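You operate a simulated robot arm through the tools that you are given. There is no shell and no other tool. Be economical: measure what you need, move in short steps, check, and stop when the job is done.

The job below is to be done with a simulated robot arm. You get a single attempt, and the scene is never put back.

TASK
Open the black case, lay the blue board in it, refit the lid and shut both clips.
Fine: the lid may wait on the grey cabinet; the other boards stay in the tray.

The check looks at the end state, three seconds after you hand in, the way a careful person would. Anything else that was tipped, shoved, dropped, spilled or broken makes it a failure. Lids that push on must go on centred and level and be pressed home; caps that screw on are set level and turned clockwise until they are tight.

THE ROBOT
A 6-joint arm with a two-finger parallel gripper, fixed in place. Base frame: the origin is at the foot of the arm, x ahead of it, y to its left, z up; the work surface is at about z = 0.785. Lengths are in m, angles in rad, forces in N, time in s.
With the tool pointing down near the work surface it reaches from about 0.26 to 0.68 m from the base axis. Its first joint turns from -1.152 to 1.152 rad. Payload 2.9 kg.
The tool frame sits at the grasp point between the pads (the TCP): z along the fingers, y along the line on which they close. The tips reach 0.03 m beyond it. The gripper opens to 0.11 m. The fingers are 0.02 m wide and 0.01 m thick; the gripper's body (0.048 by 0.112 m) begins 0.055 m behind the TCP.
Orientation is that of the tool frame in the base frame, as a unit quaternion [w, x, y, z]. With the fingers straight down and closing along the base's y, the tool's x points along the base's -x, its y along +y and its z along -z.

THE INTERFACE
- The arm moves only by the tool servo_tool. Its argument "motion" is a list of rows, each an object (a shift or turn left out is 0, a gripper value left out holds the last) with "slide": the shift along the base's x, y, z in units of 25 mm (1.0 is 25 mm), a list of three; "angular": the turn, a rotation vector about the base's x, y, z in units of 5 degrees (1.0 is 5 degrees), a list of three; "claw": the gripper command, from -1 (fully open) to 1 (shut), values between in proportion. In form: [{"slide": [dx, dy, dz], "angular": [wx, wy, wz], "claw": claw}, ...]. A call has 1 to 20 rows; each row shifts and turns the commanded pose from where the row before left it. A call with a number of a shift or a turn outside -1 to 1 is refused whole. A row lasts 0.2 s, in which the tool goes at most 0.05 m and 0.15 rad; a call with a longer step from one row to the next is refused whole, and so is a gripper value outside its range. Where a pose cannot be reached the arm comes as near as it can. A force on the tool above 40 N (or 10 N above the force at the start of the call, whichever is more), or a blocked arm, ends the call early, and 0.2 s more pass. Each finger travels about 0.108 m/s and halts on what it meets, pressing with about 23 N; the grip force reading is that of the motor and also rises with nothing between the fingers. The clock runs only during rows and for 0.2 s after the last one: add rows that do not move to give the fingers time. It gives the time, the measured TCP pose, the force on the tool (base axes), the opening and the grip force at its end, in the units of the frame above (readings bear some noise).
- Cameras (640 x 400 px; columns grow to the right, rows downward): "scene" is fixed at [0.0643, 0.4245, 1.3872]; the picture's right is [-0.86, -0.51, 0.00], its down [-0.28, 0.47, -0.84] and it looks along [0.43, -0.72, -0.55] (base axes); focal length 351 px, centre (320, 200). "wrist" rides on the gripper at [-0.036, 0, -0.057] in the tool frame; the picture's right is [0.00, -1.00, 0.00], its down [0.97, 0.00, -0.24] and it looks along [0.24, 0.00, 0.97] (tool axes); focal length 218 px, centre (320, 200).
- get_image(camera): a new picture of that camera. No time passes.
- point_at(camera, pixels): there is no depth. For up to 12 entries [column, row, z] of the newest picture of that camera ("zoom" is the newest enlarged one), the place [x, y] in the base frame at which the ray of that pixel passes the height z, good to about 0.002 m. No time passes.
- enlarge(camera, box): a new picture of the part [left, top, right, bottom] of that camera's present view, enlarged. No time passes.
- sign_off(): hands the job in; it is judged then, once.

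Work in short steps. Measure before you move; look again where a grasp or a placing could have gone wrong, and mend it. You have 80 turns and 34 pictures in all, those below and enlarged ones among them. Open the gripper and draw the arm clear of the work before you hand the job in, unless the task says otherwise; then end with one line.

The tools are called after "Request:" by a JSON object that holds its "api" and its "payload". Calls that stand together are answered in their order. servo_tool: Moves the arm, as the interface text tells. Its arguments: {"type":"object","properties":{"motion":{"type":"array"}},"required":["motion"]} The other tools are called the same way: get_image (camera) takes a picture; point_at (camera, pixels) gives the place at which the rays of pixels pass given heights; enlarge (camera, box) takes an enlarged picture of a part of a camera's view; sign_off () hands the job in.

At the start:

```text
time_s: 0.0
tool_pos: [0.2544, -0.3204, 1.0752]
tcp_rot: [-0.001, -0.001, 1.0, -0.001]
contact_force: [0.1, 0.3, -0.6]
gripper_width: 0.1099
finger_force: 0.1
```

scene: 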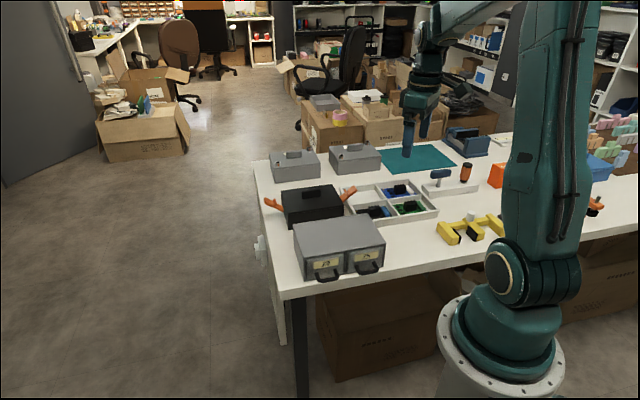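
wrist: 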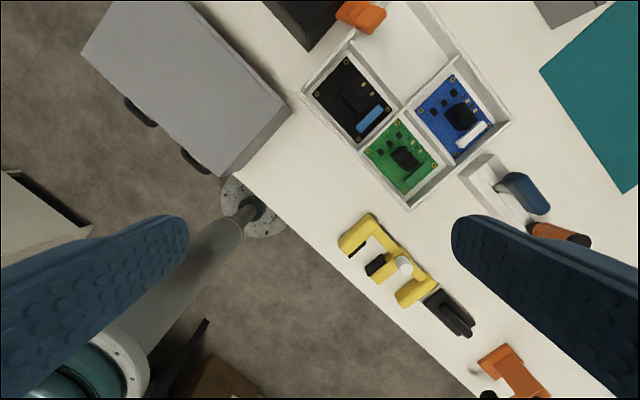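

The black case sits around scene pixel (312,203) with orange clips open to each side, with the tray behind it. I'll enlarge both areas.

Request:
{"api": "enlarge", "payload": {"camera": "scene", "box": [250, 140, 450, 265]}}

Request:
{"api": "enlarge", "payload": {"camera": "wrist", "box": [240, 0, 560, 200]}}

```text
3.20 times, centred on (350, 202) of scene
```

zoom: 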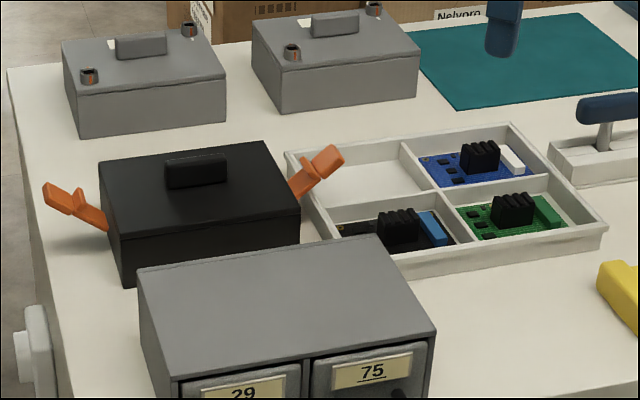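

```text
2.00 times, centred on (400, 100) of wrist
```

zoom: 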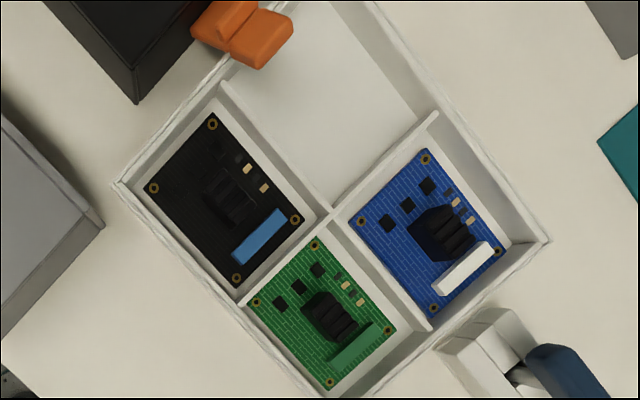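

Measuring the case, tray, clip and cabinet positions from the scene picture.

Request:
{"api": "point_at", "payload": {"camera": "scene", "pixels": [[288.1, 227.8, 0.785], [282, 193.8, 0.85], [285.9, 218, 0.85], [343.4, 207.2, 0.85], [333.8, 184.7, 0.85], [311, 193, 0.87], [293, 223, 0.9], [375, 214, 0.9], [386, 243, 0.9], [310, 254, 0.9]]}}

Request:
{"api": "point_at", "payload": {"camera": "wrist", "pixels": [[308, 51, 0.785], [308, 51, 0.85], [300, 95, 0.8], [515, 122, 0.8], [409, 208, 0.8], [452, 75, 0.79], [415, 108, 0.79], [457, 160, 0.79], [492, 122, 0.79]]}}

```text
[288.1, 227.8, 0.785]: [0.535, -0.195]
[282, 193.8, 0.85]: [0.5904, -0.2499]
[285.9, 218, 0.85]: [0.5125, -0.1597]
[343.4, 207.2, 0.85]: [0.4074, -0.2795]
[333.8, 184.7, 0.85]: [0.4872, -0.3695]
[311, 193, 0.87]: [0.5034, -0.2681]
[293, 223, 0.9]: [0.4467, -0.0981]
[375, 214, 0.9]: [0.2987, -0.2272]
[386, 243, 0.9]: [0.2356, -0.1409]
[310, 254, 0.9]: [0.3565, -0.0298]
```

```text
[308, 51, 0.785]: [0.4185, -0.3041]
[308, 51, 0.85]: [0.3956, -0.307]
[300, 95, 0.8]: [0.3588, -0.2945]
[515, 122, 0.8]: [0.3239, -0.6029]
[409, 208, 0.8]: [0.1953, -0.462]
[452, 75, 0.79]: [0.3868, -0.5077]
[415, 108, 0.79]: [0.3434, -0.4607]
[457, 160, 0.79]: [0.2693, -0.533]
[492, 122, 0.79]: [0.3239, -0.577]
```

Case is about 0.16×0.12, centred near (0.50,-0.265), with its long axis at ~49°. I'll turn the tool by 41° and move above it to look.

Request:
{"api": "servo_tool", "payload": {"motion": [{"slide": [0.96, 0.13, 0], "angular": [0, 0, 0.911], "claw": -1}, {"slide": [0.96, 0.13, 0], "angular": [0, 0, 0.911]}, {"slide": [0.96, 0.13, 0], "angular": [0, 0, 0.911]}, {"slide": [0.96, 0.13, 0], "angular": [0, 0, 0.911]}, {"slide": [0.96, 0.13, 0], "angular": [0, 0, 0.911]}, {"slide": [0.96, 0.13, 0], "angular": [0, 0, 0.911]}, {"slide": [0.96, 0.13, 0], "angular": [0, 0, 0.911]}, {"slide": [0.96, 0.13, 0], "angular": [0, 0, 0.911]}, {"slide": [0.96, 0.13, 0], "angular": [0, 0, 0.911]}, {}]}}

Request:
{"api": "get_image", "payload": {"camera": "wrist"}}

```text
time_s: 2.2
tool_pos: [0.4722, -0.2904, 1.0758]
tcp_rot: [-0.001, -0.351, 0.936, 0.0]
contact_force: [0.6, -0.1, 0.7]
gripper_width: 0.11
finger_force: 0.0
```

```text
29 pictures are left
```

wrist: 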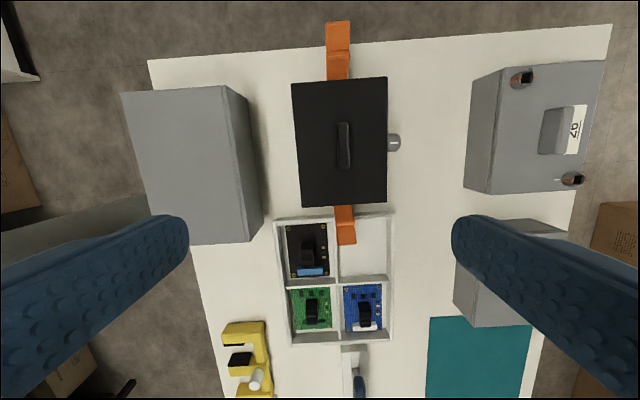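

Let me enlarge the case with the clips and the small grey stub at (394,142).

Request:
{"api": "enlarge", "payload": {"camera": "wrist", "box": [260, 10, 452, 130]}}

Request:
{"api": "enlarge", "payload": {"camera": "wrist", "box": [250, 120, 442, 240]}}

Request:
{"api": "point_at", "payload": {"camera": "wrist", "pixels": [[291, 83, 0.85], [388, 77, 0.85], [386, 206, 0.85], [300, 207, 0.85], [343, 124, 0.87], [345, 168, 0.87], [123, 93, 0.9], [225, 87, 0.9], [249, 242, 0.9], [124, 93, 0.93], [249, 242, 0.93]]}}

```text
3.33 times, centred on (356, 70) of wrist
```

zoom: 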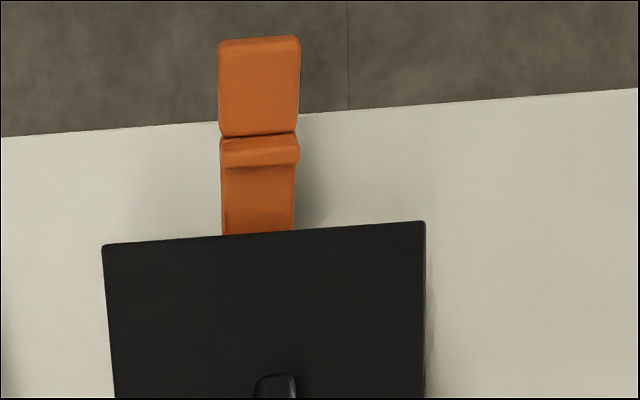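

```text
3.33 times, centred on (346, 180) of wrist
```

zoom: 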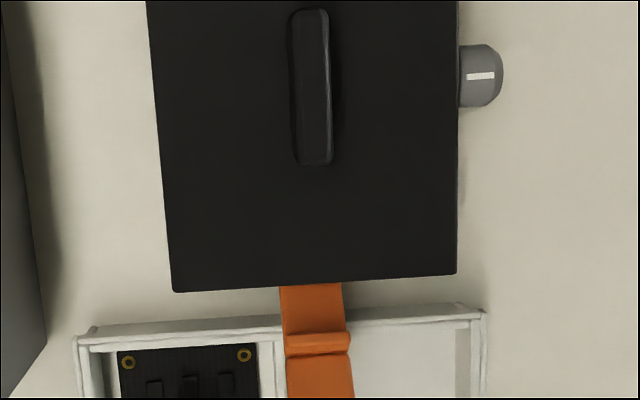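

```text
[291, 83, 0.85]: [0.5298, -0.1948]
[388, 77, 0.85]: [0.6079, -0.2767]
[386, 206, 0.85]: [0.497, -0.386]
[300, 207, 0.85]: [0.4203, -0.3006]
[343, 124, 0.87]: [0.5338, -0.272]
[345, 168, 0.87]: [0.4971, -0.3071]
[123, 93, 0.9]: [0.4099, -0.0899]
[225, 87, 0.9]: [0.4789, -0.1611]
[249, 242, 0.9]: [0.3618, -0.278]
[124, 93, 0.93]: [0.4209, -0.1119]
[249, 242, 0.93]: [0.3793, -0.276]
```

Getting handle position at its probable height, plus clip points.

Request:
{"api": "point_at", "payload": {"camera": "wrist", "pixels": [[343, 124, 0.845], [345, 168, 0.845], [343.6, 146.1, 0.845], [291, 83, 0.83], [388, 77, 0.83], [386, 206, 0.83], [300, 207, 0.83], [337, 22, 0.85], [338, 50, 0.83], [346, 244, 0.85], [345, 222, 0.83], [394, 142, 0.81]]}}

```text
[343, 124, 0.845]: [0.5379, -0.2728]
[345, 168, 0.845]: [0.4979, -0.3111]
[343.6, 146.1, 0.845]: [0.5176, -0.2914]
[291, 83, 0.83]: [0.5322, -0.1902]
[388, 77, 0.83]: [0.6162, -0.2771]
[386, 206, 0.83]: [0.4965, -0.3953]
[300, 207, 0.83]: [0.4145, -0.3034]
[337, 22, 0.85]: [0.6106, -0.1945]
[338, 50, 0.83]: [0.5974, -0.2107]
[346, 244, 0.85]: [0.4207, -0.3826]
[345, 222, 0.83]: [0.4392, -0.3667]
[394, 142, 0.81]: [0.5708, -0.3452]
```

Handle at (0.517,-0.2915), long axis ≈43.7°, top ≈0.853. I'll align and come down to TCP z≈0.90 above the handle.

Request:
{"api": "servo_tool", "payload": {"motion": [{"slide": [0.225, 0, -0.88], "angular": [0, 0, 0.065]}, {"slide": [0.225, 0, -0.88], "angular": [0, 0, 0.065]}, {"slide": [0.225, 0, -0.88], "angular": [0, 0, 0.065]}, {"slide": [0.225, 0, -0.88], "angular": [0, 0, 0.065]}, {"slide": [0.225, 0, -0.88], "angular": [0, 0, 0.065]}, {"slide": [0.225, 0, -0.88], "angular": [0, 0, 0.065]}, {"slide": [0.225, 0, -0.88], "angular": [0, 0, 0.065]}, {"slide": [0.225, 0, -0.88], "angular": [0, 0, 0.065], "claw": -0.2}, {}, {}]}}

Request:
{"api": "get_image", "payload": {"camera": "wrist"}}

```text
time_s: 4.4
tool_pos: [0.5172, -0.2913, 0.9009]
tcp_rot: [0.0, -0.373, 0.928, 0.0]
contact_force: [0.1, 0.3, 0.2]
gripper_width: 0.066
finger_force: 0.1
```

```text
26 pictures are left
```

wrist: 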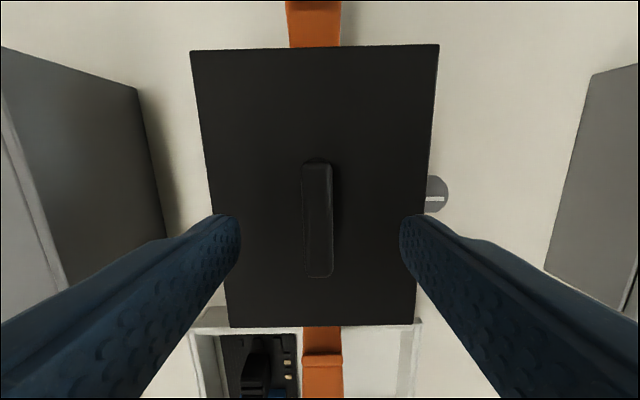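

Handle is centred in the jaw (col 317). A ~1.3° CCW trim is needed; check the handle's along-axis centre.

Request:
{"api": "point_at", "payload": {"camera": "wrist", "pixels": [[314, 163, 0.853], [319, 274, 0.853], [317, 218, 0.853], [190, 50, 0.832], [438, 44, 0.832], [413, 324, 0.832], [230, 327, 0.832], [435, 190, 0.82]]}}

Request:
{"api": "servo_tool", "payload": {"motion": [{"slide": [0, 0, -0.4], "angular": [0, 0, 0.13]}, {"slide": [0, 0, -0.4], "angular": [0, 0, 0.13]}, {"slide": [0, 0, -0.4]}, {}]}}

```text
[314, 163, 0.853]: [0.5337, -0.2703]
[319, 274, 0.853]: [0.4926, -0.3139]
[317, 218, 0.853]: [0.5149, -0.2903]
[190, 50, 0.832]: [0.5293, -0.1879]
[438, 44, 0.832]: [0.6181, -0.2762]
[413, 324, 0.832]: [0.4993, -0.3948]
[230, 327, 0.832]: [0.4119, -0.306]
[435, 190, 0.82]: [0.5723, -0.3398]
```

```text
time_s: 5.4
tool_pos: [0.5141, -0.2924, 0.8709]
tcp_rot: [-0.001, -0.383, 0.924, 0.0]
contact_force: [-0.7, 0.1, 3.3]
gripper_width: 0.0661
finger_force: 0.1
```

Lid centre (0.5147,-0.2912), axis 45°, tool now at 45°. Closing on the handle.

Request:
{"api": "servo_tool", "payload": {"motion": [{"claw": 0.2}, {"claw": 1}, {}, {}, {}]}}

Request:
{"api": "get_image", "payload": {"camera": "wrist"}}

```text
time_s: 6.6
tool_pos: [0.5167, -0.2924, 0.8697]
tcp_rot: [-0.001, -0.383, 0.924, 0.0]
contact_force: [-0.9, 1.6, 4.3]
gripper_width: 0.0135
finger_force: 23.5
```

```text
25 pictures are left
```

wrist: 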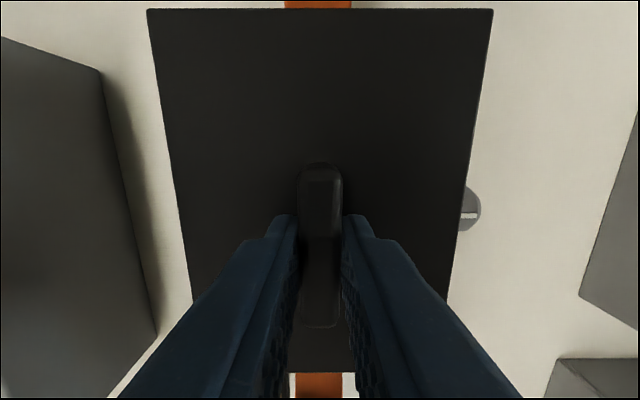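

Handle gripped (13.5 mm, 23.5 N). Lifting gently straight up.

Request:
{"api": "servo_tool", "payload": {"motion": [{"slide": [0, 0, 0.1]}, {"slide": [0, 0, 0.2]}, {"slide": [0, 0, 0.3]}, {"slide": [0, 0, 0.4]}, {"slide": [0, 0, 0.6]}, {}]}}

Request:
{"api": "get_image", "payload": {"camera": "scene"}}

```text
time_s: 8.0
tool_pos: [0.514, -0.2921, 0.9096]
tcp_rot: [-0.001, -0.382, 0.924, -0.001]
contact_force: [0.1, -0.8, 0.8]
gripper_width: 0.0134
finger_force: 23.4
```

```text
24 pictures are left
```

scene: 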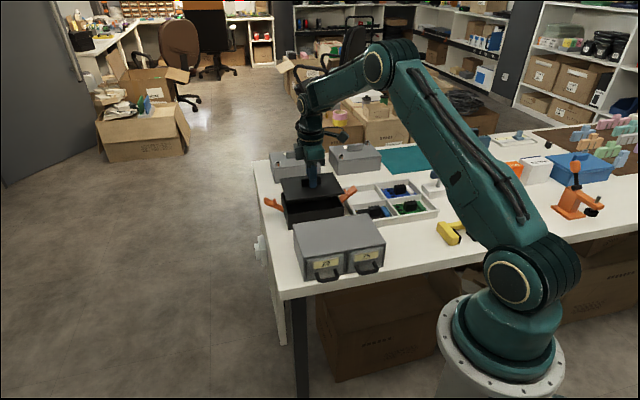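

Lid is free. Measuring the cabinet top from a scene enlargement.

Request:
{"api": "enlarge", "payload": {"camera": "scene", "box": [260, 170, 420, 290]}}

```text
3.33 times, centred on (340, 230) of scene
```

zoom: 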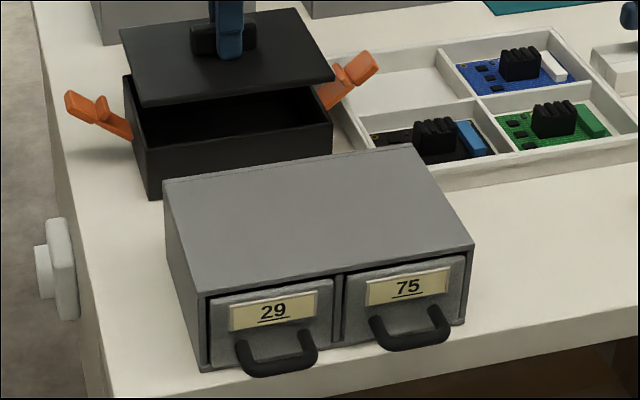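

Request:
{"api": "point_at", "payload": {"camera": "zoom", "pixels": [[165, 182, 0.86], [412, 145, 0.86], [474, 243, 0.86], [201, 297, 0.86], [165, 182, 0.88], [412, 145, 0.88], [474, 243, 0.88], [201, 297, 0.88], [463, 323, 0.785], [200, 370, 0.785]]}}

```text
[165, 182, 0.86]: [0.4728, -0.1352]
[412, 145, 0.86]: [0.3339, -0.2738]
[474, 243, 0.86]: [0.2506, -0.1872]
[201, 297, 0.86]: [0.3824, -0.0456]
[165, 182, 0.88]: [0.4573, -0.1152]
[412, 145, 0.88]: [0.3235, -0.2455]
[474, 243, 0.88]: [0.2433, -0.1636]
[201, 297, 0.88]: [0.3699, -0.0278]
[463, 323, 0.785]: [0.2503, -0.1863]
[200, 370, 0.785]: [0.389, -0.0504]
```

Cabinet top ≈0.859, centre (0.360,-0.161), also at 45°. I'll raise, traverse, and lower to TCP z≈0.925.

Request:
{"api": "servo_tool", "payload": {"motion": [{"slide": [0, 0, 0.7]}, {"slide": [0, 0, 0.9]}, {"slide": [0, 0, 0.9]}, {"slide": [-0.5, 0.42, 0]}, {"slide": [-0.8, 0.68, 0]}, {"slide": [-0.8, 0.68, 0]}, {"slide": [-0.8, 0.68, 0]}, {"slide": [-0.8, 0.68, 0]}, {"slide": [-0.8, 0.68, 0]}, {"slide": [-0.8, 0.68, 0]}, {"slide": [-0.8, 0.68, 0]}, {"slide": [0, 0, 0]}, {"slide": [0, 0, -0.8]}, {"slide": [0, 0, -0.7]}, {"slide": [0, 0, -0.4]}, {}]}}

Request:
{"api": "enlarge", "payload": {"camera": "scene", "box": [260, 170, 420, 290]}}

```text
time_s: 11.4
tool_pos: [0.3639, -0.1622, 0.9252]
tcp_rot: [-0.001, -0.382, 0.924, 0.0]
contact_force: [0.2, -0.3, -1.5]
gripper_width: 0.0135
finger_force: 23.0
```

```text
3.33 times, centred on (340, 230) of scene
```

zoom: 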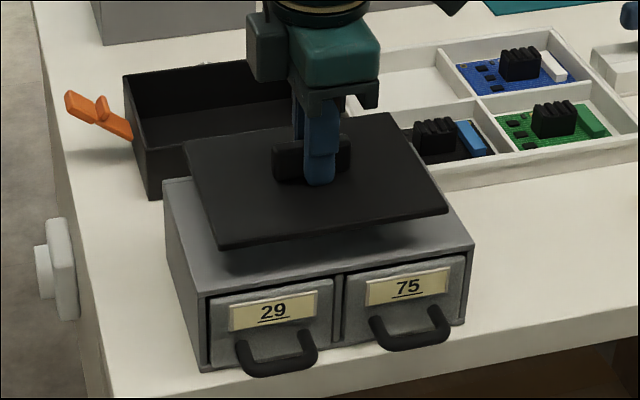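

Hovering well centred. Lowering in small steps until contact.

Request:
{"api": "servo_tool", "payload": {"motion": [{"slide": [-0.1, 0, -0.3]}, {"slide": [0, 0, -0.3]}, {"slide": [0, 0, -0.1]}, {}]}}

```text
time_s: 12.4
tool_pos: [0.3605, -0.163, 0.9072]
tcp_rot: [-0.001, -0.381, 0.924, 0.0]
contact_force: [-0.6, 0.4, -0.3]
gripper_width: 0.0139
finger_force: 23.4
```

Request:
{"api": "servo_tool", "payload": {"motion": [{"slide": [0, 0, -0.08]}, {"slide": [0, 0, -0.08]}, {}]}}

```text
time_s: 13.2
tool_pos: [0.3598, -0.1619, 0.9036]
tcp_rot: [-0.001, -0.382, 0.924, 0.0]
contact_force: [0.4, -0.5, -0.6]
gripper_width: 0.0136
finger_force: 22.8
```

Still no contact force at 0.9036; continuing down in 1.5 mm steps.

Request:
{"api": "servo_tool", "payload": {"motion": [{"slide": [0, 0, -0.06]}, {"slide": [0, 0, -0.06]}, {}]}}

```text
time_s: 14.0
tool_pos: [0.3609, -0.162, 0.9001]
tcp_rot: [-0.001, -0.383, 0.924, 0.0]
contact_force: [-0.2, 0.2, -0.5]
gripper_width: 0.0136
finger_force: 23.1
```

Request:
{"api": "servo_tool", "payload": {"motion": [{"slide": [0, 0, -0.06]}, {"slide": [0, 0, -0.06]}, {}]}}

Request:
{"api": "enlarge", "payload": {"camera": "scene", "box": [280, 190, 400, 280]}}

```text
time_s: 14.7
tool_pos: [0.3617, -0.1624, 0.9]
tcp_rot: [0.001, -0.382, 0.924, -0.002]
contact_force: [-0.6, 0.4, 3.8]
gripper_width: 0.0137
finger_force: 22.5
stopped in row 3: the force on the tool passed its limit (the readings are from after the stop); the commanded pose is now the measured one
```

```text
4.44 times, centred on (340, 235) of scene
```

zoom: 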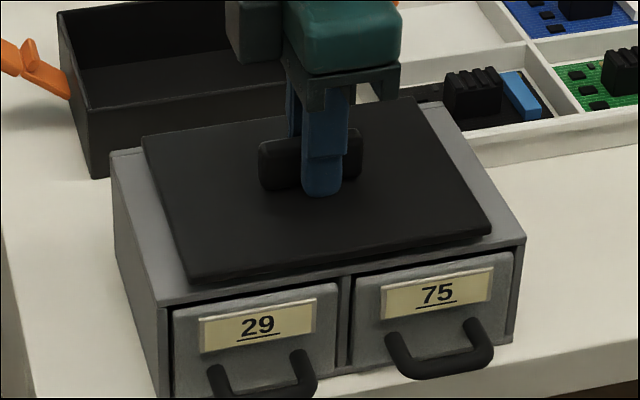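

Lid rests flat on the cabinet. Releasing and rising straight up.

Request:
{"api": "servo_tool", "payload": {"motion": [{"claw": 0.6}, {"claw": 0.2}, {"claw": -0.1}, {}, {"slide": [0, 0, 0.4]}, {"slide": [0, 0, 0.8]}, {"slide": [0, 0, 1]}, {"slide": [0, 0, 1]}, {"slide": [0, 0, 1]}, {"slide": [0, 0, 0.8]}, {}]}}

Request:
{"api": "get_image", "payload": {"camera": "wrist"}}

```text
time_s: 17.1
tool_pos: [0.3613, -0.1606, 1.0242]
tcp_rot: [0.0, -0.383, 0.924, 0.0]
contact_force: [-0.4, -0.5, 0.4]
gripper_width: 0.0603
finger_force: 0.1
```

```text
20 pictures are left
```

wrist: 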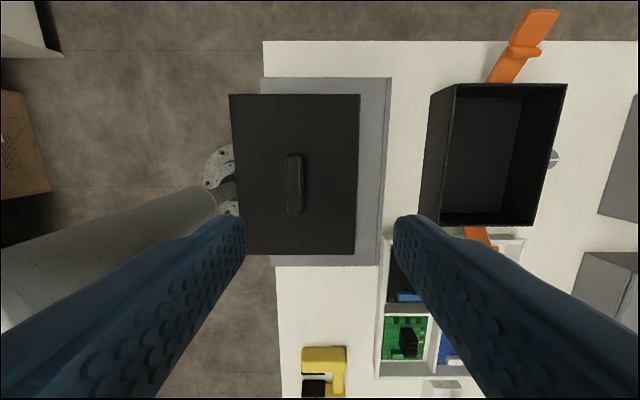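

The lid looks shifted ~2 cm toward the cabinet front (handle col 294). Measuring it and checking from the scene camera.

Request:
{"api": "point_at", "payload": {"camera": "wrist", "pixels": [[294, 184, 0.885], [229, 94, 0.865], [360, 95, 0.865], [355, 255, 0.865], [244, 254, 0.865], [391, 78, 0.859], [378, 266, 0.859], [262, 78, 0.859]]}}

Request:
{"api": "enlarge", "payload": {"camera": "scene", "box": [260, 170, 420, 290]}}

```text
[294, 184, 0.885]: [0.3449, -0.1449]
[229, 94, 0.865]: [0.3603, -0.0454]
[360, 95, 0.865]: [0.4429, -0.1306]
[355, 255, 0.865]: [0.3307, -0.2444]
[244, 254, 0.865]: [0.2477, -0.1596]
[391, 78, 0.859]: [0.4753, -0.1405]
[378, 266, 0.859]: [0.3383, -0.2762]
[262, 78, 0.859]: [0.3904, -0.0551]
```

```text
3.33 times, centred on (340, 230) of scene
```

zoom: 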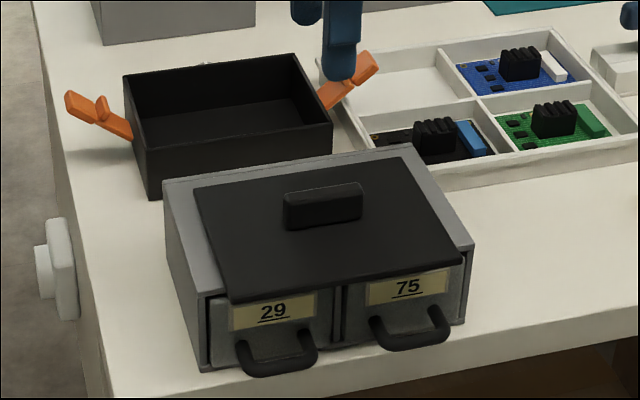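

Lid was dragged ~23 mm on release but rests flat and stable on the cabinet at (0.345,-0.145). Now I'll move above case/tray to see the interior and board.

Request:
{"api": "servo_tool", "payload": {"motion": [{"slide": [0.6, -0.9, 0]}, {"slide": [0.6, -0.9, 0]}, {"slide": [0.6, -0.9, 0]}, {"slide": [0.6, -0.9, 0]}, {"slide": [0.6, -0.9, 0]}, {"slide": [0.4, -0.9, 0]}, {"slide": [0.2, -0.9, 0]}, {}]}}

Request:
{"api": "get_image", "payload": {"camera": "wrist"}}

```text
time_s: 18.9
tool_pos: [0.4501, -0.3193, 1.0249]
tcp_rot: [0.0, -0.383, 0.924, -0.001]
contact_force: [0.5, -0.1, -0.5]
gripper_width: 0.0604
finger_force: 0.1
```

```text
18 pictures are left
```

wrist: 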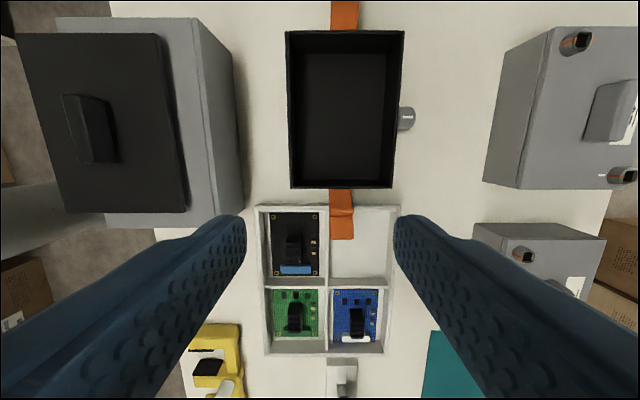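

Case interior is plain and empty. Measuring the blue board (331-380, 289-343) and tray walls.

Request:
{"api": "enlarge", "payload": {"camera": "wrist", "box": [256, 270, 400, 360]}}

Request:
{"api": "point_at", "payload": {"camera": "wrist", "pixels": [[333, 289, 0.795], [379, 289, 0.795], [375, 342, 0.795], [335, 342, 0.795], [357, 324, 0.81], [285, 31, 0.828], [404, 30, 0.828], [392, 188, 0.828], [291, 188, 0.828], [257, 206, 0.81], [400, 205, 0.81], [268, 354, 0.81]]}}

```text
4.44 times, centred on (328, 315) of wrist
```

zoom: 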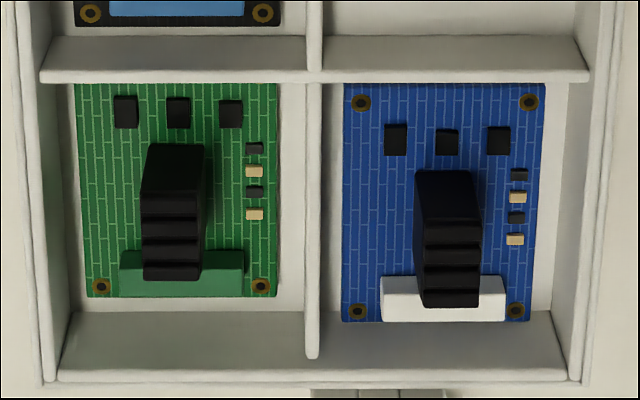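

```text
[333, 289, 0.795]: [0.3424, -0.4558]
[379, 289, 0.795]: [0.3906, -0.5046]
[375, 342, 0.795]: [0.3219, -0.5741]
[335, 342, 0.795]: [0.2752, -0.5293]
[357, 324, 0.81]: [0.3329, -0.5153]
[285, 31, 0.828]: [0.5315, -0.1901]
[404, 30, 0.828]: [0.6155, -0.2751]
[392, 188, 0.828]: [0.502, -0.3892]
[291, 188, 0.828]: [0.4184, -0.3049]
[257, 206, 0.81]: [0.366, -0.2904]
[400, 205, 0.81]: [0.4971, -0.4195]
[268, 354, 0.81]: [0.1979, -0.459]
```

Board centre ≈(0.333,-0.516), 68×95 mm, aligned to 45°, with a tall ribbed black block near the middle. Moving above it for a straight view.

Request:
{"api": "servo_tool", "payload": {"motion": [{"slide": [-0.52, -0.876, -0.2]}, {"slide": [-0.52, -0.876, -0.2]}, {"slide": [-0.52, -0.876, -0.2]}, {"slide": [-0.52, -0.876, -0.2]}, {"slide": [-0.52, -0.876, -0.4]}, {"slide": [-0.52, -0.876, -0.4]}, {"slide": [-0.52, -0.876, -0.4]}, {"slide": [-0.52, -0.876, -0.4]}, {"slide": [-0.52, -0.876, -0.6]}, {}]}}

Request:
{"api": "get_image", "payload": {"camera": "wrist"}}

```text
time_s: 21.1
tool_pos: [0.3336, -0.5165, 0.9521]
tcp_rot: [0.001, -0.382, 0.924, -0.001]
contact_force: [0.0, -0.3, -0.3]
gripper_width: 0.0603
finger_force: 0.0
```

```text
16 pictures are left
```

wrist: 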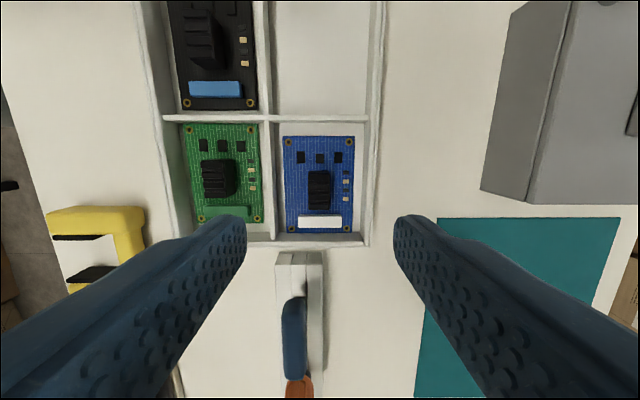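

Enlarge the board region to see the block shape and measure it.

Request:
{"api": "enlarge", "payload": {"camera": "wrist", "box": [264, 120, 392, 200]}}

Request:
{"api": "enlarge", "payload": {"camera": "scene", "box": [370, 170, 450, 220]}}

Request:
{"api": "point_at", "payload": {"camera": "wrist", "pixels": [[283, 136, 0.795], [355, 136, 0.795], [353, 234, 0.795], [285, 234, 0.795], [319, 171, 0.82], [319, 210, 0.82], [319, 171, 0.8], [319, 210, 0.8]]}}

```text
5.00 times, centred on (328, 160) of wrist
```

zoom: 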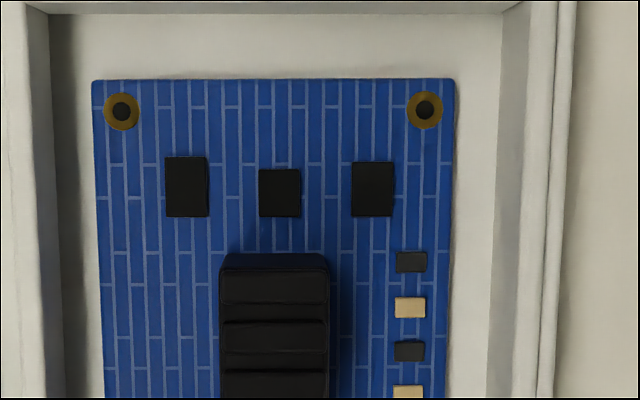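

```text
8.00 times, centred on (410, 195) of scene
```

zoom: 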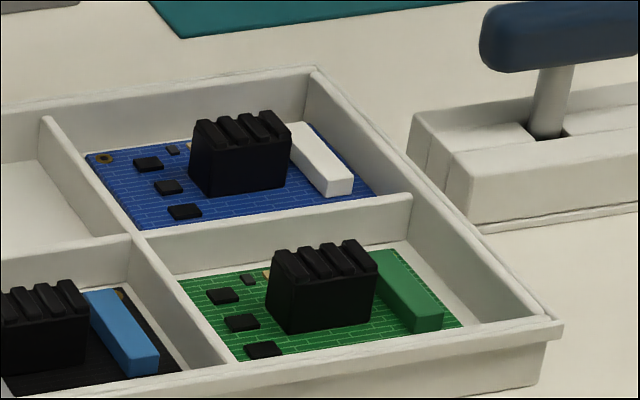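

```text
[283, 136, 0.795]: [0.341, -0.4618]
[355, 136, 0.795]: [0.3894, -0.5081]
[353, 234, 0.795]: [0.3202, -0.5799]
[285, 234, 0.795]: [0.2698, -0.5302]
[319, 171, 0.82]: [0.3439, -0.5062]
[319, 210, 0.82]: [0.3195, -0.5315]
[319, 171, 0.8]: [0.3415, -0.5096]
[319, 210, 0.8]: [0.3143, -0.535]
```

Solid block ~21×35 mm centred at (0.332,-0.519), almost at the board's centre. Closing to ~42 mm and descending.

Request:
{"api": "servo_tool", "payload": {"motion": [{"slide": [-0.07, -0.1, -0.9], "claw": 0.25}, {"slide": [0, 0, -0.9]}, {"slide": [0, 0, -0.9]}, {"slide": [0, 0, -0.7]}, {"slide": [0, 0, -0.4]}, {}]}}

Request:
{"api": "get_image", "payload": {"camera": "wrist"}}

```text
time_s: 22.5
tool_pos: [0.3315, -0.5177, 0.8559]
tcp_rot: [0.001, -0.383, 0.924, -0.001]
contact_force: [-0.2, -0.3, 0.6]
gripper_width: 0.041
finger_force: 0.1
```

```text
13 pictures are left
```

wrist: 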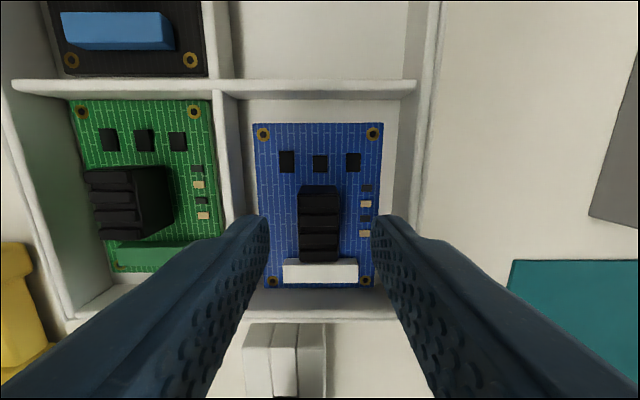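

Block centred at (319,224) between the fingers. Descending to TCP ≈0.829 and closing.

Request:
{"api": "servo_tool", "payload": {"motion": [{"slide": [0, 0, -0.5]}, {"slide": [0, 0, -0.4]}, {"slide": [0, 0, -0.18]}, {}, {"claw": 0.5}, {"claw": 1}, {}, {}]}}

```text
time_s: 24.3
tool_pos: [0.3314, -0.5194, 0.8273]
tcp_rot: [0.001, -0.383, 0.924, -0.001]
contact_force: [-0.5, -0.1, 0.5]
gripper_width: 0.0192
finger_force: 23.6
```

Gripped the block (19.2 mm). Lifting straight up slowly.

Request:
{"api": "servo_tool", "payload": {"motion": [{"slide": [0, 0, 0.2]}, {"slide": [0, 0, 0.4]}, {"slide": [0, 0, 0.7]}, {"slide": [0, 0, 0.9]}, {"slide": [0, 0, 0.9]}, {"slide": [0, 0, 0.9]}, {}]}}

Request:
{"api": "enlarge", "payload": {"camera": "scene", "box": [340, 130, 468, 210]}}

```text
time_s: 25.9
tool_pos: [0.3321, -0.5206, 0.9282]
tcp_rot: [0.0, -0.383, 0.924, -0.001]
contact_force: [-0.6, -1.0, -0.8]
gripper_width: 0.0193
finger_force: 23.0
```

```text
5.00 times, centred on (404, 170) of scene
```

zoom: 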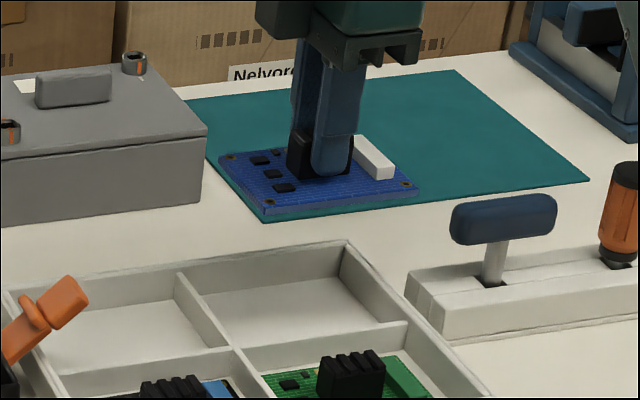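

Board is held level. Moving over the case centre (0.516,-0.2905) at z≈0.955.

Request:
{"api": "servo_tool", "payload": {"motion": [{"slide": [0, 0, 0.6]}, {"slide": [0, 0, 0.6]}, {"slide": [0.4, 0.5, 0]}, {"slide": [0.72, 0.9, 0]}, {"slide": [0.72, 0.9, 0]}, {"slide": [0.72, 0.9, 0]}, {"slide": [0.72, 0.9, 0]}, {"slide": [0.72, 0.9, 0]}, {"slide": [0.72, 0.9, 0]}, {"slide": [0.72, 0.9, 0]}, {"slide": [0.72, 0.9, 0]}, {"slide": [0.72, 0.9, 0]}, {"slide": [0.48, 0.6, 0]}, {}]}}

Request:
{"api": "get_image", "payload": {"camera": "wrist"}}

```text
time_s: 28.9
tool_pos: [0.5147, -0.2888, 0.9553]
tcp_rot: [0.0, -0.381, 0.924, -0.001]
contact_force: [-0.1, 0.5, -1.2]
gripper_width: 0.0194
finger_force: 22.9
```

```text
11 pictures are left
```

wrist: 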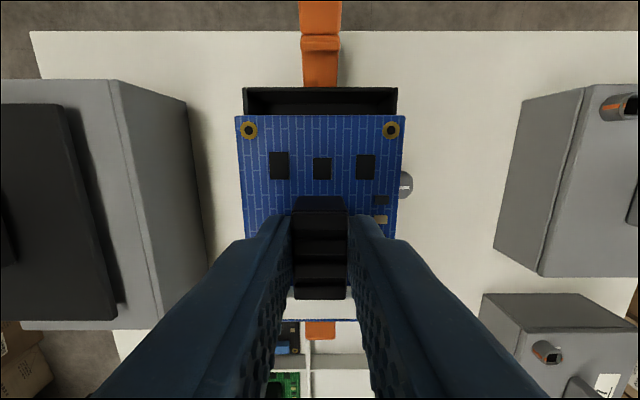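

Board and case are both centred at col ~320. Lowering into the case.

Request:
{"api": "servo_tool", "payload": {"motion": [{"slide": [0, 0, -0.7]}, {"slide": [0, 0, -0.9]}, {"slide": [0, 0, -0.8]}, {"slide": [0, 0, -0.7]}, {"slide": [0, 0, -0.6]}, {"slide": [0, 0, -0.5]}, {"slide": [0, 0, -0.3]}, {"slide": [0, 0, -0.2]}, {}]}}

```text
time_s: 30.9
tool_pos: [0.5156, -0.2895, 0.8401]
tcp_rot: [0.0, -0.382, 0.924, -0.002]
contact_force: [-0.7, 0.1, -0.8]
gripper_width: 0.019
finger_force: 22.6
```

No contact yet at 0.840; continuing in 1.5–2 mm steps.

Request:
{"api": "servo_tool", "payload": {"motion": [{"slide": [0, 0, -0.08]}, {"slide": [0, 0, -0.08]}, {"slide": [0, 0, -0.08]}, {"slide": [0, 0, -0.06]}, {}, {}]}}

```text
time_s: 32.3
tool_pos: [0.5171, -0.2888, 0.8327]
tcp_rot: [0.0, -0.383, 0.924, -0.001]
contact_force: [0.3, 0.4, -2.1]
gripper_width: 0.0191
finger_force: 22.9
```

Request:
{"api": "servo_tool", "payload": {"motion": [{"slide": [0, 0, -0.06]}, {"slide": [0, 0, -0.06]}, {"slide": [0, 0, -0.06]}, {}, {}]}}

```text
time_s: 33.5
tool_pos: [0.5158, -0.2903, 0.8271]
tcp_rot: [0.001, -0.383, 0.924, -0.001]
contact_force: [0.4, 0.1, -0.9]
gripper_width: 0.0195
finger_force: 22.9
```

Request:
{"api": "servo_tool", "payload": {"motion": [{"slide": [0, 0, -0.05]}, {"slide": [0, 0, -0.05]}, {"slide": [0, 0, -0.05]}, {}, {}]}}

```text
time_s: 34.7
tool_pos: [0.516, -0.2903, 0.8257]
tcp_rot: [0.0, -0.383, 0.924, -0.003]
contact_force: [-3.1, 2.6, 21.5]
gripper_width: 0.0197
finger_force: 22.7
```

Board is on the floor (21 N). Easing up 1 mm, then opening slightly and lifting.

Request:
{"api": "servo_tool", "payload": {"motion": [{"slide": [0, 0, 0.05]}, {}, {"claw": 0.55}, {"claw": 0.45}, {}, {"slide": [0, 0, 0.3]}, {"slide": [0, 0, 0.6]}, {"slide": [0, 0, 0.9]}, {"slide": [0, 0, 0.9]}, {"slide": [0, 0, 0.9]}, {"slide": [0, 0, 0.9]}, {"slide": [0, 0, 0.7]}, {}]}}

Request:
{"api": "get_image", "payload": {"camera": "wrist"}}

```text
time_s: 37.5
tool_pos: [0.5154, -0.2914, 0.9572]
tcp_rot: [0.001, -0.382, 0.924, -0.001]
contact_force: [0.2, -0.4, 0.0]
gripper_width: 0.0303
finger_force: 0.0
```

```text
10 pictures are left
```

wrist: 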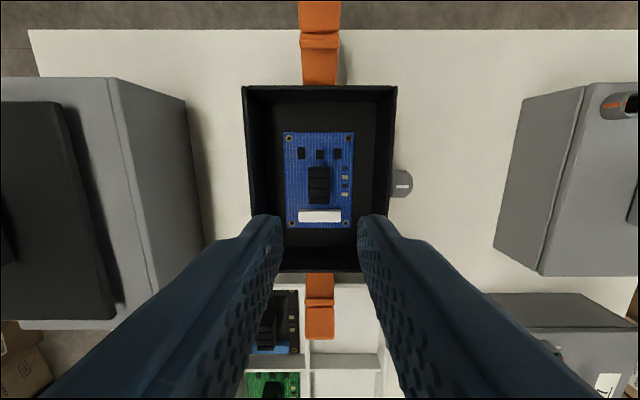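

Board lies flat and centred. Measuring the case rim, then going over to the lid.

Request:
{"api": "point_at", "payload": {"camera": "wrist", "pixels": [[242, 86, 0.828], [397, 86, 0.828], [388, 272, 0.828], [251, 272, 0.828]]}}

Request:
{"api": "servo_tool", "payload": {"motion": [{"slide": [-0.3, 0.26, 0.9]}, {"slide": [-0.7, 0.6, 0.9]}, {"slide": [-0.8, 0.68, 0]}, {"slide": [-0.8, 0.68, 0]}, {"slide": [-0.8, 0.68, 0]}, {"slide": [-0.8, 0.68, 0]}, {"slide": [-0.8, 0.68, 0]}, {"slide": [-0.8, 0.68, 0]}, {"slide": [-0.8, 0.68, 0], "claw": -0.1}, {"slide": [-0.2, 0.25, 0]}, {}]}}

Request:
{"api": "get_image", "payload": {"camera": "wrist"}}

```text
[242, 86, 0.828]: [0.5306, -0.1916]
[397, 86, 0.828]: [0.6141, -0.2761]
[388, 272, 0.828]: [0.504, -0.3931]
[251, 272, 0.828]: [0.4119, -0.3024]
```

```text
time_s: 39.9
tool_pos: [0.3462, -0.1427, 1.0018]
tcp_rot: [0.0, -0.382, 0.924, 0.0]
contact_force: [-0.1, 0.0, -0.1]
gripper_width: 0.0605
finger_force: 0.1
```

```text
9 pictures are left
```

wrist: 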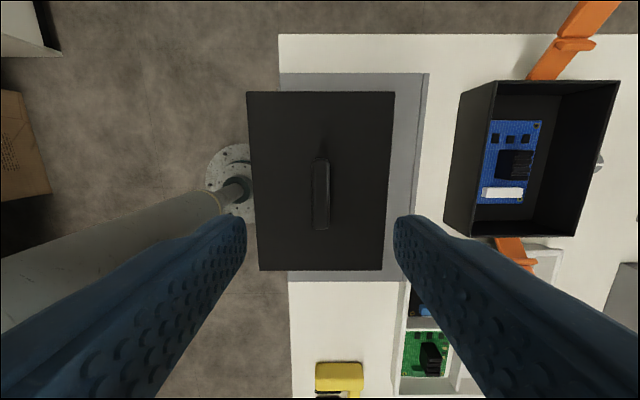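

Lid handle at (321,194), aligned. Measuring the lid centre and handle.

Request:
{"api": "point_at", "payload": {"camera": "wrist", "pixels": [[247, 92, 0.863], [394, 92, 0.863], [382, 270, 0.863], [258, 270, 0.863], [321, 158, 0.883], [321, 229, 0.883]]}}

```text
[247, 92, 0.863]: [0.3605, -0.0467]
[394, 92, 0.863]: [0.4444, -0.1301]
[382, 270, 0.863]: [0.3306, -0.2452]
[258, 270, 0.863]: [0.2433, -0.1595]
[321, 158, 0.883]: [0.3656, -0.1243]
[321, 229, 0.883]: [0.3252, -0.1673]
```

Lid centre (0.3447,-0.1454) = handle centre. Descending to the same grip height (TCP 0.9005) and closing.

Request:
{"api": "servo_tool", "payload": {"motion": [{"slide": [-0.04, -0.11, -0.8]}, {"slide": [0, 0, -0.9]}, {"slide": [0, 0, -0.9]}, {"slide": [0, 0, -0.8]}, {"slide": [0, 0, -0.45]}, {"slide": [0, 0, -0.2]}, {}, {"claw": 0.4}, {"claw": 0.7}, {"claw": 1}, {}, {}]}}

```text
time_s: 42.5
tool_pos: [0.3461, -0.1477, 0.8999]
tcp_rot: [0.001, -0.382, 0.924, -0.003]
contact_force: [8.0, -4.8, 28.0]
gripper_width: 0.0135
finger_force: 22.7
```

Gripped; tips press the lid plate slightly. Lift straight up and check how it hangs.

Request:
{"api": "servo_tool", "payload": {"motion": [{"slide": [0, 0, 0.1]}, {"slide": [0, 0, 0.3]}, {"slide": [0, 0, 0.6]}, {"slide": [0, 0, 0.9]}, {"slide": [0, 0, 0.9]}, {"slide": [0, 0, 0.7]}, {}]}}

Request:
{"api": "get_image", "payload": {"camera": "wrist"}}

```text
time_s: 44.1
tool_pos: [0.3453, -0.1454, 0.9878]
tcp_rot: [-0.001, -0.383, 0.924, -0.001]
contact_force: [-0.6, 0.3, -0.9]
gripper_width: 0.0134
finger_force: 22.8
```

```text
8 pictures are left
```

wrist: 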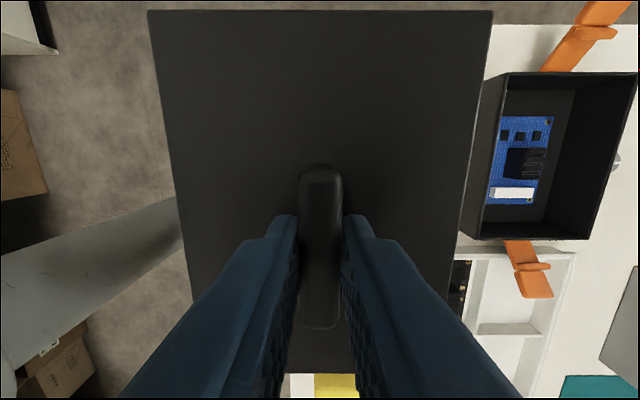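

Grip matches the original seated grip picture nearly pixel-for-pixel, so the target TCP is ≈(0.5153,-0.2914). Moving over the case.

Request:
{"api": "servo_tool", "payload": {"motion": [{"slide": [0, 0, 0.4]}, {"slide": [0.4, -0.344, 0]}, {"slide": [0.8, -0.687, 0]}, {"slide": [0.8, -0.687, 0]}, {"slide": [0.8, -0.687, 0]}, {"slide": [0.8, -0.687, 0]}, {"slide": [0.8, -0.687, 0]}, {"slide": [0.8, -0.687, 0]}, {"slide": [0.8, -0.687, 0]}, {"slide": [0.5, -0.43, 0]}, {"slide": [0.3, -0.257, 0]}, {}, {}]}}

Request:
{"api": "servo_tool", "payload": {"motion": [{"slide": [0, 0, -0.8]}, {"slide": [0, 0, -0.8]}, {"slide": [0, 0, -0.8]}, {}, {}]}}

Request:
{"api": "servo_tool", "payload": {"motion": [{"slide": [0, 0, -0.4]}, {"slide": [0, 0, -0.2]}, {}]}}

Request:
{"api": "servo_tool", "payload": {"motion": [{}]}}

Request:
{"api": "servo_tool", "payload": {"motion": [{}]}}

```text
time_s: 46.9
tool_pos: [0.5159, -0.2919, 0.9962]
tcp_rot: [0.0, -0.383, 0.924, 0.0]
contact_force: [-0.6, -0.3, -1.7]
gripper_width: 0.0136
finger_force: 23.3
```

```text
time_s: 48.1
tool_pos: [0.5147, -0.293, 0.9362]
tcp_rot: [0.0, -0.383, 0.924, -0.001]
contact_force: [-0.3, 0.0, -1.3]
gripper_width: 0.0135
finger_force: 22.9
```

```text
time_s: 48.9
tool_pos: [0.5155, -0.2914, 0.9222]
tcp_rot: [0.001, -0.383, 0.924, 0.0]
contact_force: [0.6, 0.2, -0.7]
gripper_width: 0.0135
finger_force: 23.9
```

```text
time_s: 49.3
tool_pos: [0.5146, -0.2912, 0.9221]
tcp_rot: [0.0, -0.383, 0.924, -0.001]
contact_force: [0.3, 0.2, -0.8]
gripper_width: 0.0135
finger_force: 23.1
```

```text
time_s: 49.7
tool_pos: [0.5145, -0.2917, 0.9235]
tcp_rot: [0.0, -0.383, 0.924, -0.001]
contact_force: [-0.4, -1.2, -0.8]
gripper_width: 0.0136
finger_force: 23.2
```

Mean pose (0.5150,-0.2918) agrees with the target within noise. Lowering toward the rim (seated TCP ≈0.870).

Request:
{"api": "servo_tool", "payload": {"motion": [{"slide": [0, 0, -0.5]}, {"slide": [0, 0, -0.5]}, {"slide": [0, 0, -0.3]}, {"slide": [0, 0, -0.2]}, {}]}}

Request:
{"api": "servo_tool", "payload": {"motion": [{"slide": [0, 0, -0.1]}, {"slide": [0, 0, -0.1]}, {"slide": [0, 0, -0.1]}, {}]}}

```text
time_s: 50.9
tool_pos: [0.5153, -0.2921, 0.8828]
tcp_rot: [0.0, -0.382, 0.924, -0.001]
contact_force: [-0.9, 0.5, -0.9]
gripper_width: 0.0136
finger_force: 23.0
```

```text
time_s: 51.9
tool_pos: [0.5156, -0.292, 0.877]
tcp_rot: [0.001, -0.383, 0.924, 0.0]
contact_force: [0.4, 0.5, -1.0]
gripper_width: 0.0135
finger_force: 22.9
```

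Request:
{"api": "servo_tool", "payload": {"motion": [{"slide": [0, 0, -0.08]}, {"slide": [0, 0, -0.08]}, {}]}}

Request:
{"api": "servo_tool", "payload": {"motion": [{"slide": [0, 0, -0.06]}, {"slide": [0, 0, -0.06]}, {}]}}

```text
time_s: 52.7
tool_pos: [0.5155, -0.2913, 0.873]
tcp_rot: [0.0, -0.383, 0.924, -0.001]
contact_force: [-0.2, -0.4, 0.2]
gripper_width: 0.0132
finger_force: 23.3
```

```text
time_s: 53.5
tool_pos: [0.5146, -0.2917, 0.87]
tcp_rot: [0.001, -0.382, 0.924, -0.001]
contact_force: [0.8, 0.1, 1.6]
gripper_width: 0.0134
finger_force: 23.0
```

At 0.870 with light contact; pressing a little further to seat.

Request:
{"api": "servo_tool", "payload": {"motion": [{"slide": [0, 0, -0.05]}, {"slide": [0, 0, -0.05]}, {}, {}]}}

Request:
{"api": "enlarge", "payload": {"camera": "scene", "box": [250, 160, 378, 240]}}

```text
time_s: 54.5
tool_pos: [0.5156, -0.2906, 0.8699]
tcp_rot: [0.001, -0.382, 0.924, -0.003]
contact_force: [-8.8, 4.8, 29.9]
gripper_width: 0.0137
finger_force: 22.9
```

```text
5.00 times, centred on (314, 200) of scene
```

zoom: 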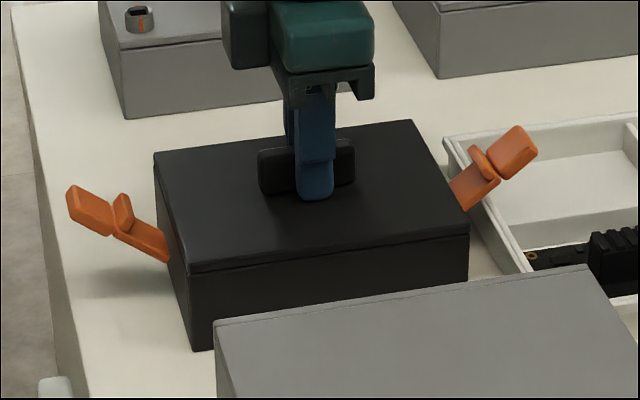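

Lid is seated flush (same z as originally, 30 N). Measuring the clips from this enlargement at several heights before releasing.

Request:
{"api": "point_at", "payload": {"camera": "zoom", "pixels": [[80, 192, 0.83], [80, 192, 0.86], [122, 205, 0.83], [122, 205, 0.85], [166, 254, 0.81], [166, 254, 0.83], [522, 138, 0.83], [522, 138, 0.86], [480, 160, 0.83], [480, 160, 0.85], [460, 200, 0.81], [460, 200, 0.83]]}}

Request:
{"api": "servo_tool", "payload": {"motion": [{"slide": [0, 0, 0.05]}, {}, {"claw": 0.7}, {"claw": 0.55}, {"claw": 0.4}, {}, {"slide": [0, 0, 0.4]}, {"slide": [0, 0, 0.8]}, {"slide": [0, 0, 1]}, {"slide": [0, 0, 1]}, {"slide": [0, 0, 1]}, {"slide": [-0.3, -0.3, 0.8]}, {}]}}

Request:
{"api": "get_image", "payload": {"camera": "wrist"}}

```text
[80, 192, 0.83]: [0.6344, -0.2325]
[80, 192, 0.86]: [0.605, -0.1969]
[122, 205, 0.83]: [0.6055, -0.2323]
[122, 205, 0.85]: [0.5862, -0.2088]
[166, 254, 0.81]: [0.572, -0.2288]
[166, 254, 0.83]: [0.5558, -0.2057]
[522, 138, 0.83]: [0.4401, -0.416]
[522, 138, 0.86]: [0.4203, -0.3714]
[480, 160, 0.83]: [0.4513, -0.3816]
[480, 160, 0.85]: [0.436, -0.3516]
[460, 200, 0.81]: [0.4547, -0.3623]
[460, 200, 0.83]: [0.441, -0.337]
```

```text
time_s: 57.3
tool_pos: [0.5077, -0.2995, 0.9942]
tcp_rot: [0.0, -0.382, 0.924, -0.001]
contact_force: [-0.3, 0.5, 1.4]
gripper_width: 0.033
finger_force: 0.0
```

```text
6 pictures are left
```

wrist: 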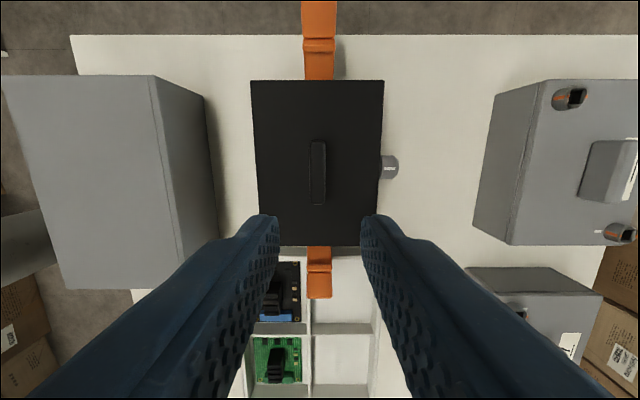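

Lid is on and aligned. Both clips swing in the case's long-axis plane: far clip tip at ≈0.130 m from centre (z≈0.857), near one ≈0.128 m. I'll shut the gripper and go outside the far clip.

Request:
{"api": "servo_tool", "payload": {"motion": [{"slide": [0.6125, 0.6125, 0], "claw": 1}, {"slide": [0.6125, 0.6125, 0]}, {"slide": [0.6125, 0.6125, 0]}, {"slide": [0.6125, 0.6125, 0]}, {"slide": [0.6125, 0.6125, 0]}, {"slide": [0.6125, 0.6125, 0]}, {"slide": [0.6125, 0.6125, 0]}, {"slide": [0.6125, 0.6125, 0]}, {}, {"slide": [0, 0, -0.9]}, {"slide": [0, 0, -0.9]}, {"slide": [0, 0, -0.9]}, {"slide": [0, 0, -0.9]}, {"slide": [0, 0, -0.8]}, {"slide": [0, 0, -0.6]}, {}]}}

```text
time_s: 60.7
tool_pos: [0.6306, -0.1773, 0.8691]
tcp_rot: [0.0, -0.383, 0.924, 0.0]
contact_force: [-0.5, -0.3, 0.0]
gripper_width: 0.0
finger_force: 22.6
```

Outside the far clip with no contact. Pushing inward in 3.5 mm steps.

Request:
{"api": "servo_tool", "payload": {"motion": [{"slide": [-0.1, -0.1, 0]}, {"slide": [-0.1, -0.1, 0]}, {"slide": [-0.1, -0.1, 0]}, {"slide": [-0.1, -0.1, 0]}, {"slide": [-0.1, -0.1, 0]}, {"slide": [-0.1, -0.1, 0]}, {"slide": [-0.1, -0.1, 0]}, {"slide": [-0.1, -0.1, 0]}, {"slide": [-0.1, -0.1, 0]}, {"slide": [-0.1, -0.1, 0]}]}}

Request:
{"api": "enlarge", "payload": {"camera": "scene", "box": [250, 160, 378, 240]}}

```text
time_s: 62.9
tool_pos: [0.6054, -0.2023, 0.8703]
tcp_rot: [0.001, -0.383, 0.924, -0.002]
contact_force: [2.5, 4.3, 7.1]
gripper_width: 0.0
finger_force: 22.6
```

```text
5.00 times, centred on (314, 200) of scene
```

zoom: 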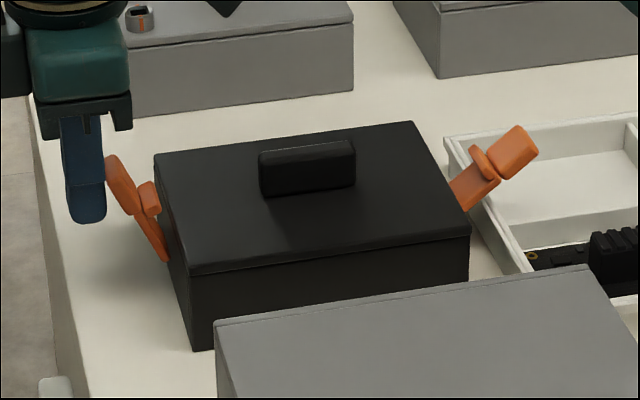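

Clip is rotating in and the case hasn't moved. Continuing inward.

Request:
{"api": "servo_tool", "payload": {"motion": [{"slide": [-0.08, -0.08, 0]}, {"slide": [-0.08, -0.08, 0]}, {"slide": [-0.08, -0.08, 0]}, {"slide": [-0.08, -0.08, 0]}, {"slide": [-0.08, -0.08, 0]}]}}

```text
time_s: 64.0
tool_pos: [0.5995, -0.2095, 0.875]
tcp_rot: [0.004, -0.383, 0.924, -0.004]
contact_force: [0.2, 0.5, 2.9]
gripper_width: 0.0
finger_force: 23.2
stopped in row 5: the force on the tool passed its limit (the readings are from after the stop); the commanded pose is now the measured one
```

The force limit tripped and the force is now low; checking whether it snapped.

Request:
{"api": "enlarge", "payload": {"camera": "scene", "box": [250, 160, 378, 240]}}

```text
5.00 times, centred on (314, 200) of scene
```

zoom: 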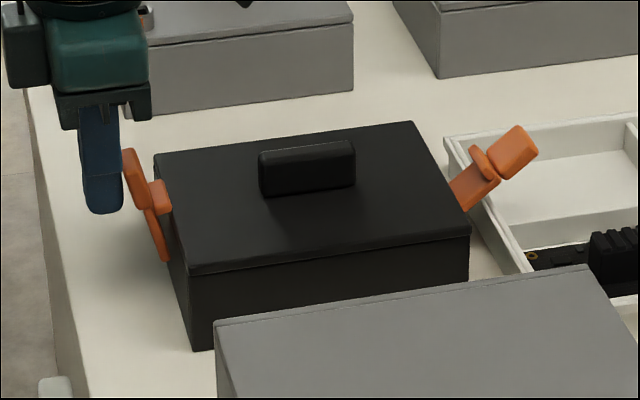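

Clip is nearly upright, tab at the lid edge. Continuing the push in 1 mm steps.

Request:
{"api": "servo_tool", "payload": {"motion": [{"slide": [-0.04, -0.04, 0]}, {"slide": [-0.04, -0.04, 0]}, {"slide": [-0.04, -0.04, 0]}, {"slide": [-0.04, -0.04, 0]}]}}

```text
time_s: 65.0
tool_pos: [0.5948, -0.2142, 0.876]
tcp_rot: [0.004, -0.385, 0.923, -0.005]
contact_force: [1.1, 4.7, 19.2]
gripper_width: 0.0
finger_force: 22.9
```

Upward force is larger than lateral; measuring where the pad end really is.

Request:
{"api": "point_at", "payload": {"camera": "zoom", "pixels": [[130, 151, 0.86], [130, 151, 0.88], [130, 151, 0.9], [143, 208, 0.83], [143, 208, 0.85], [171, 188, 0.83], [171, 188, 0.85], [103, 213, 0.84], [103, 213, 0.85]]}}

```text
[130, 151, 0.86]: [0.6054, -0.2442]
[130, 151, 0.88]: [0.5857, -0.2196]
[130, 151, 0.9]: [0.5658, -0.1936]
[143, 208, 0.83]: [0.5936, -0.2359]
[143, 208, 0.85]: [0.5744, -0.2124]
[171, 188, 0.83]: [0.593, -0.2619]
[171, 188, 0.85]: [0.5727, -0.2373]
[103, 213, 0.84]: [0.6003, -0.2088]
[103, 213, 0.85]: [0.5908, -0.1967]
```

Pad end is at 0.1005 m, z 0.88; the tab is already over the lid edge. Pressing further.

Request:
{"api": "servo_tool", "payload": {"motion": [{"slide": [-0.04, -0.04, 0]}, {"slide": [-0.04, -0.04, 0]}, {"slide": [-0.04, -0.04, 0]}, {"slide": [-0.04, -0.04, 0]}, {"slide": [-0.04, -0.04, 0]}]}}

```text
time_s: 66.2
tool_pos: [0.5887, -0.219, 0.8757]
tcp_rot: [0.005, -0.384, 0.923, -0.005]
contact_force: [-2.4, 6.7, 30.9]
gripper_width: 0.0002
finger_force: 23.2
```

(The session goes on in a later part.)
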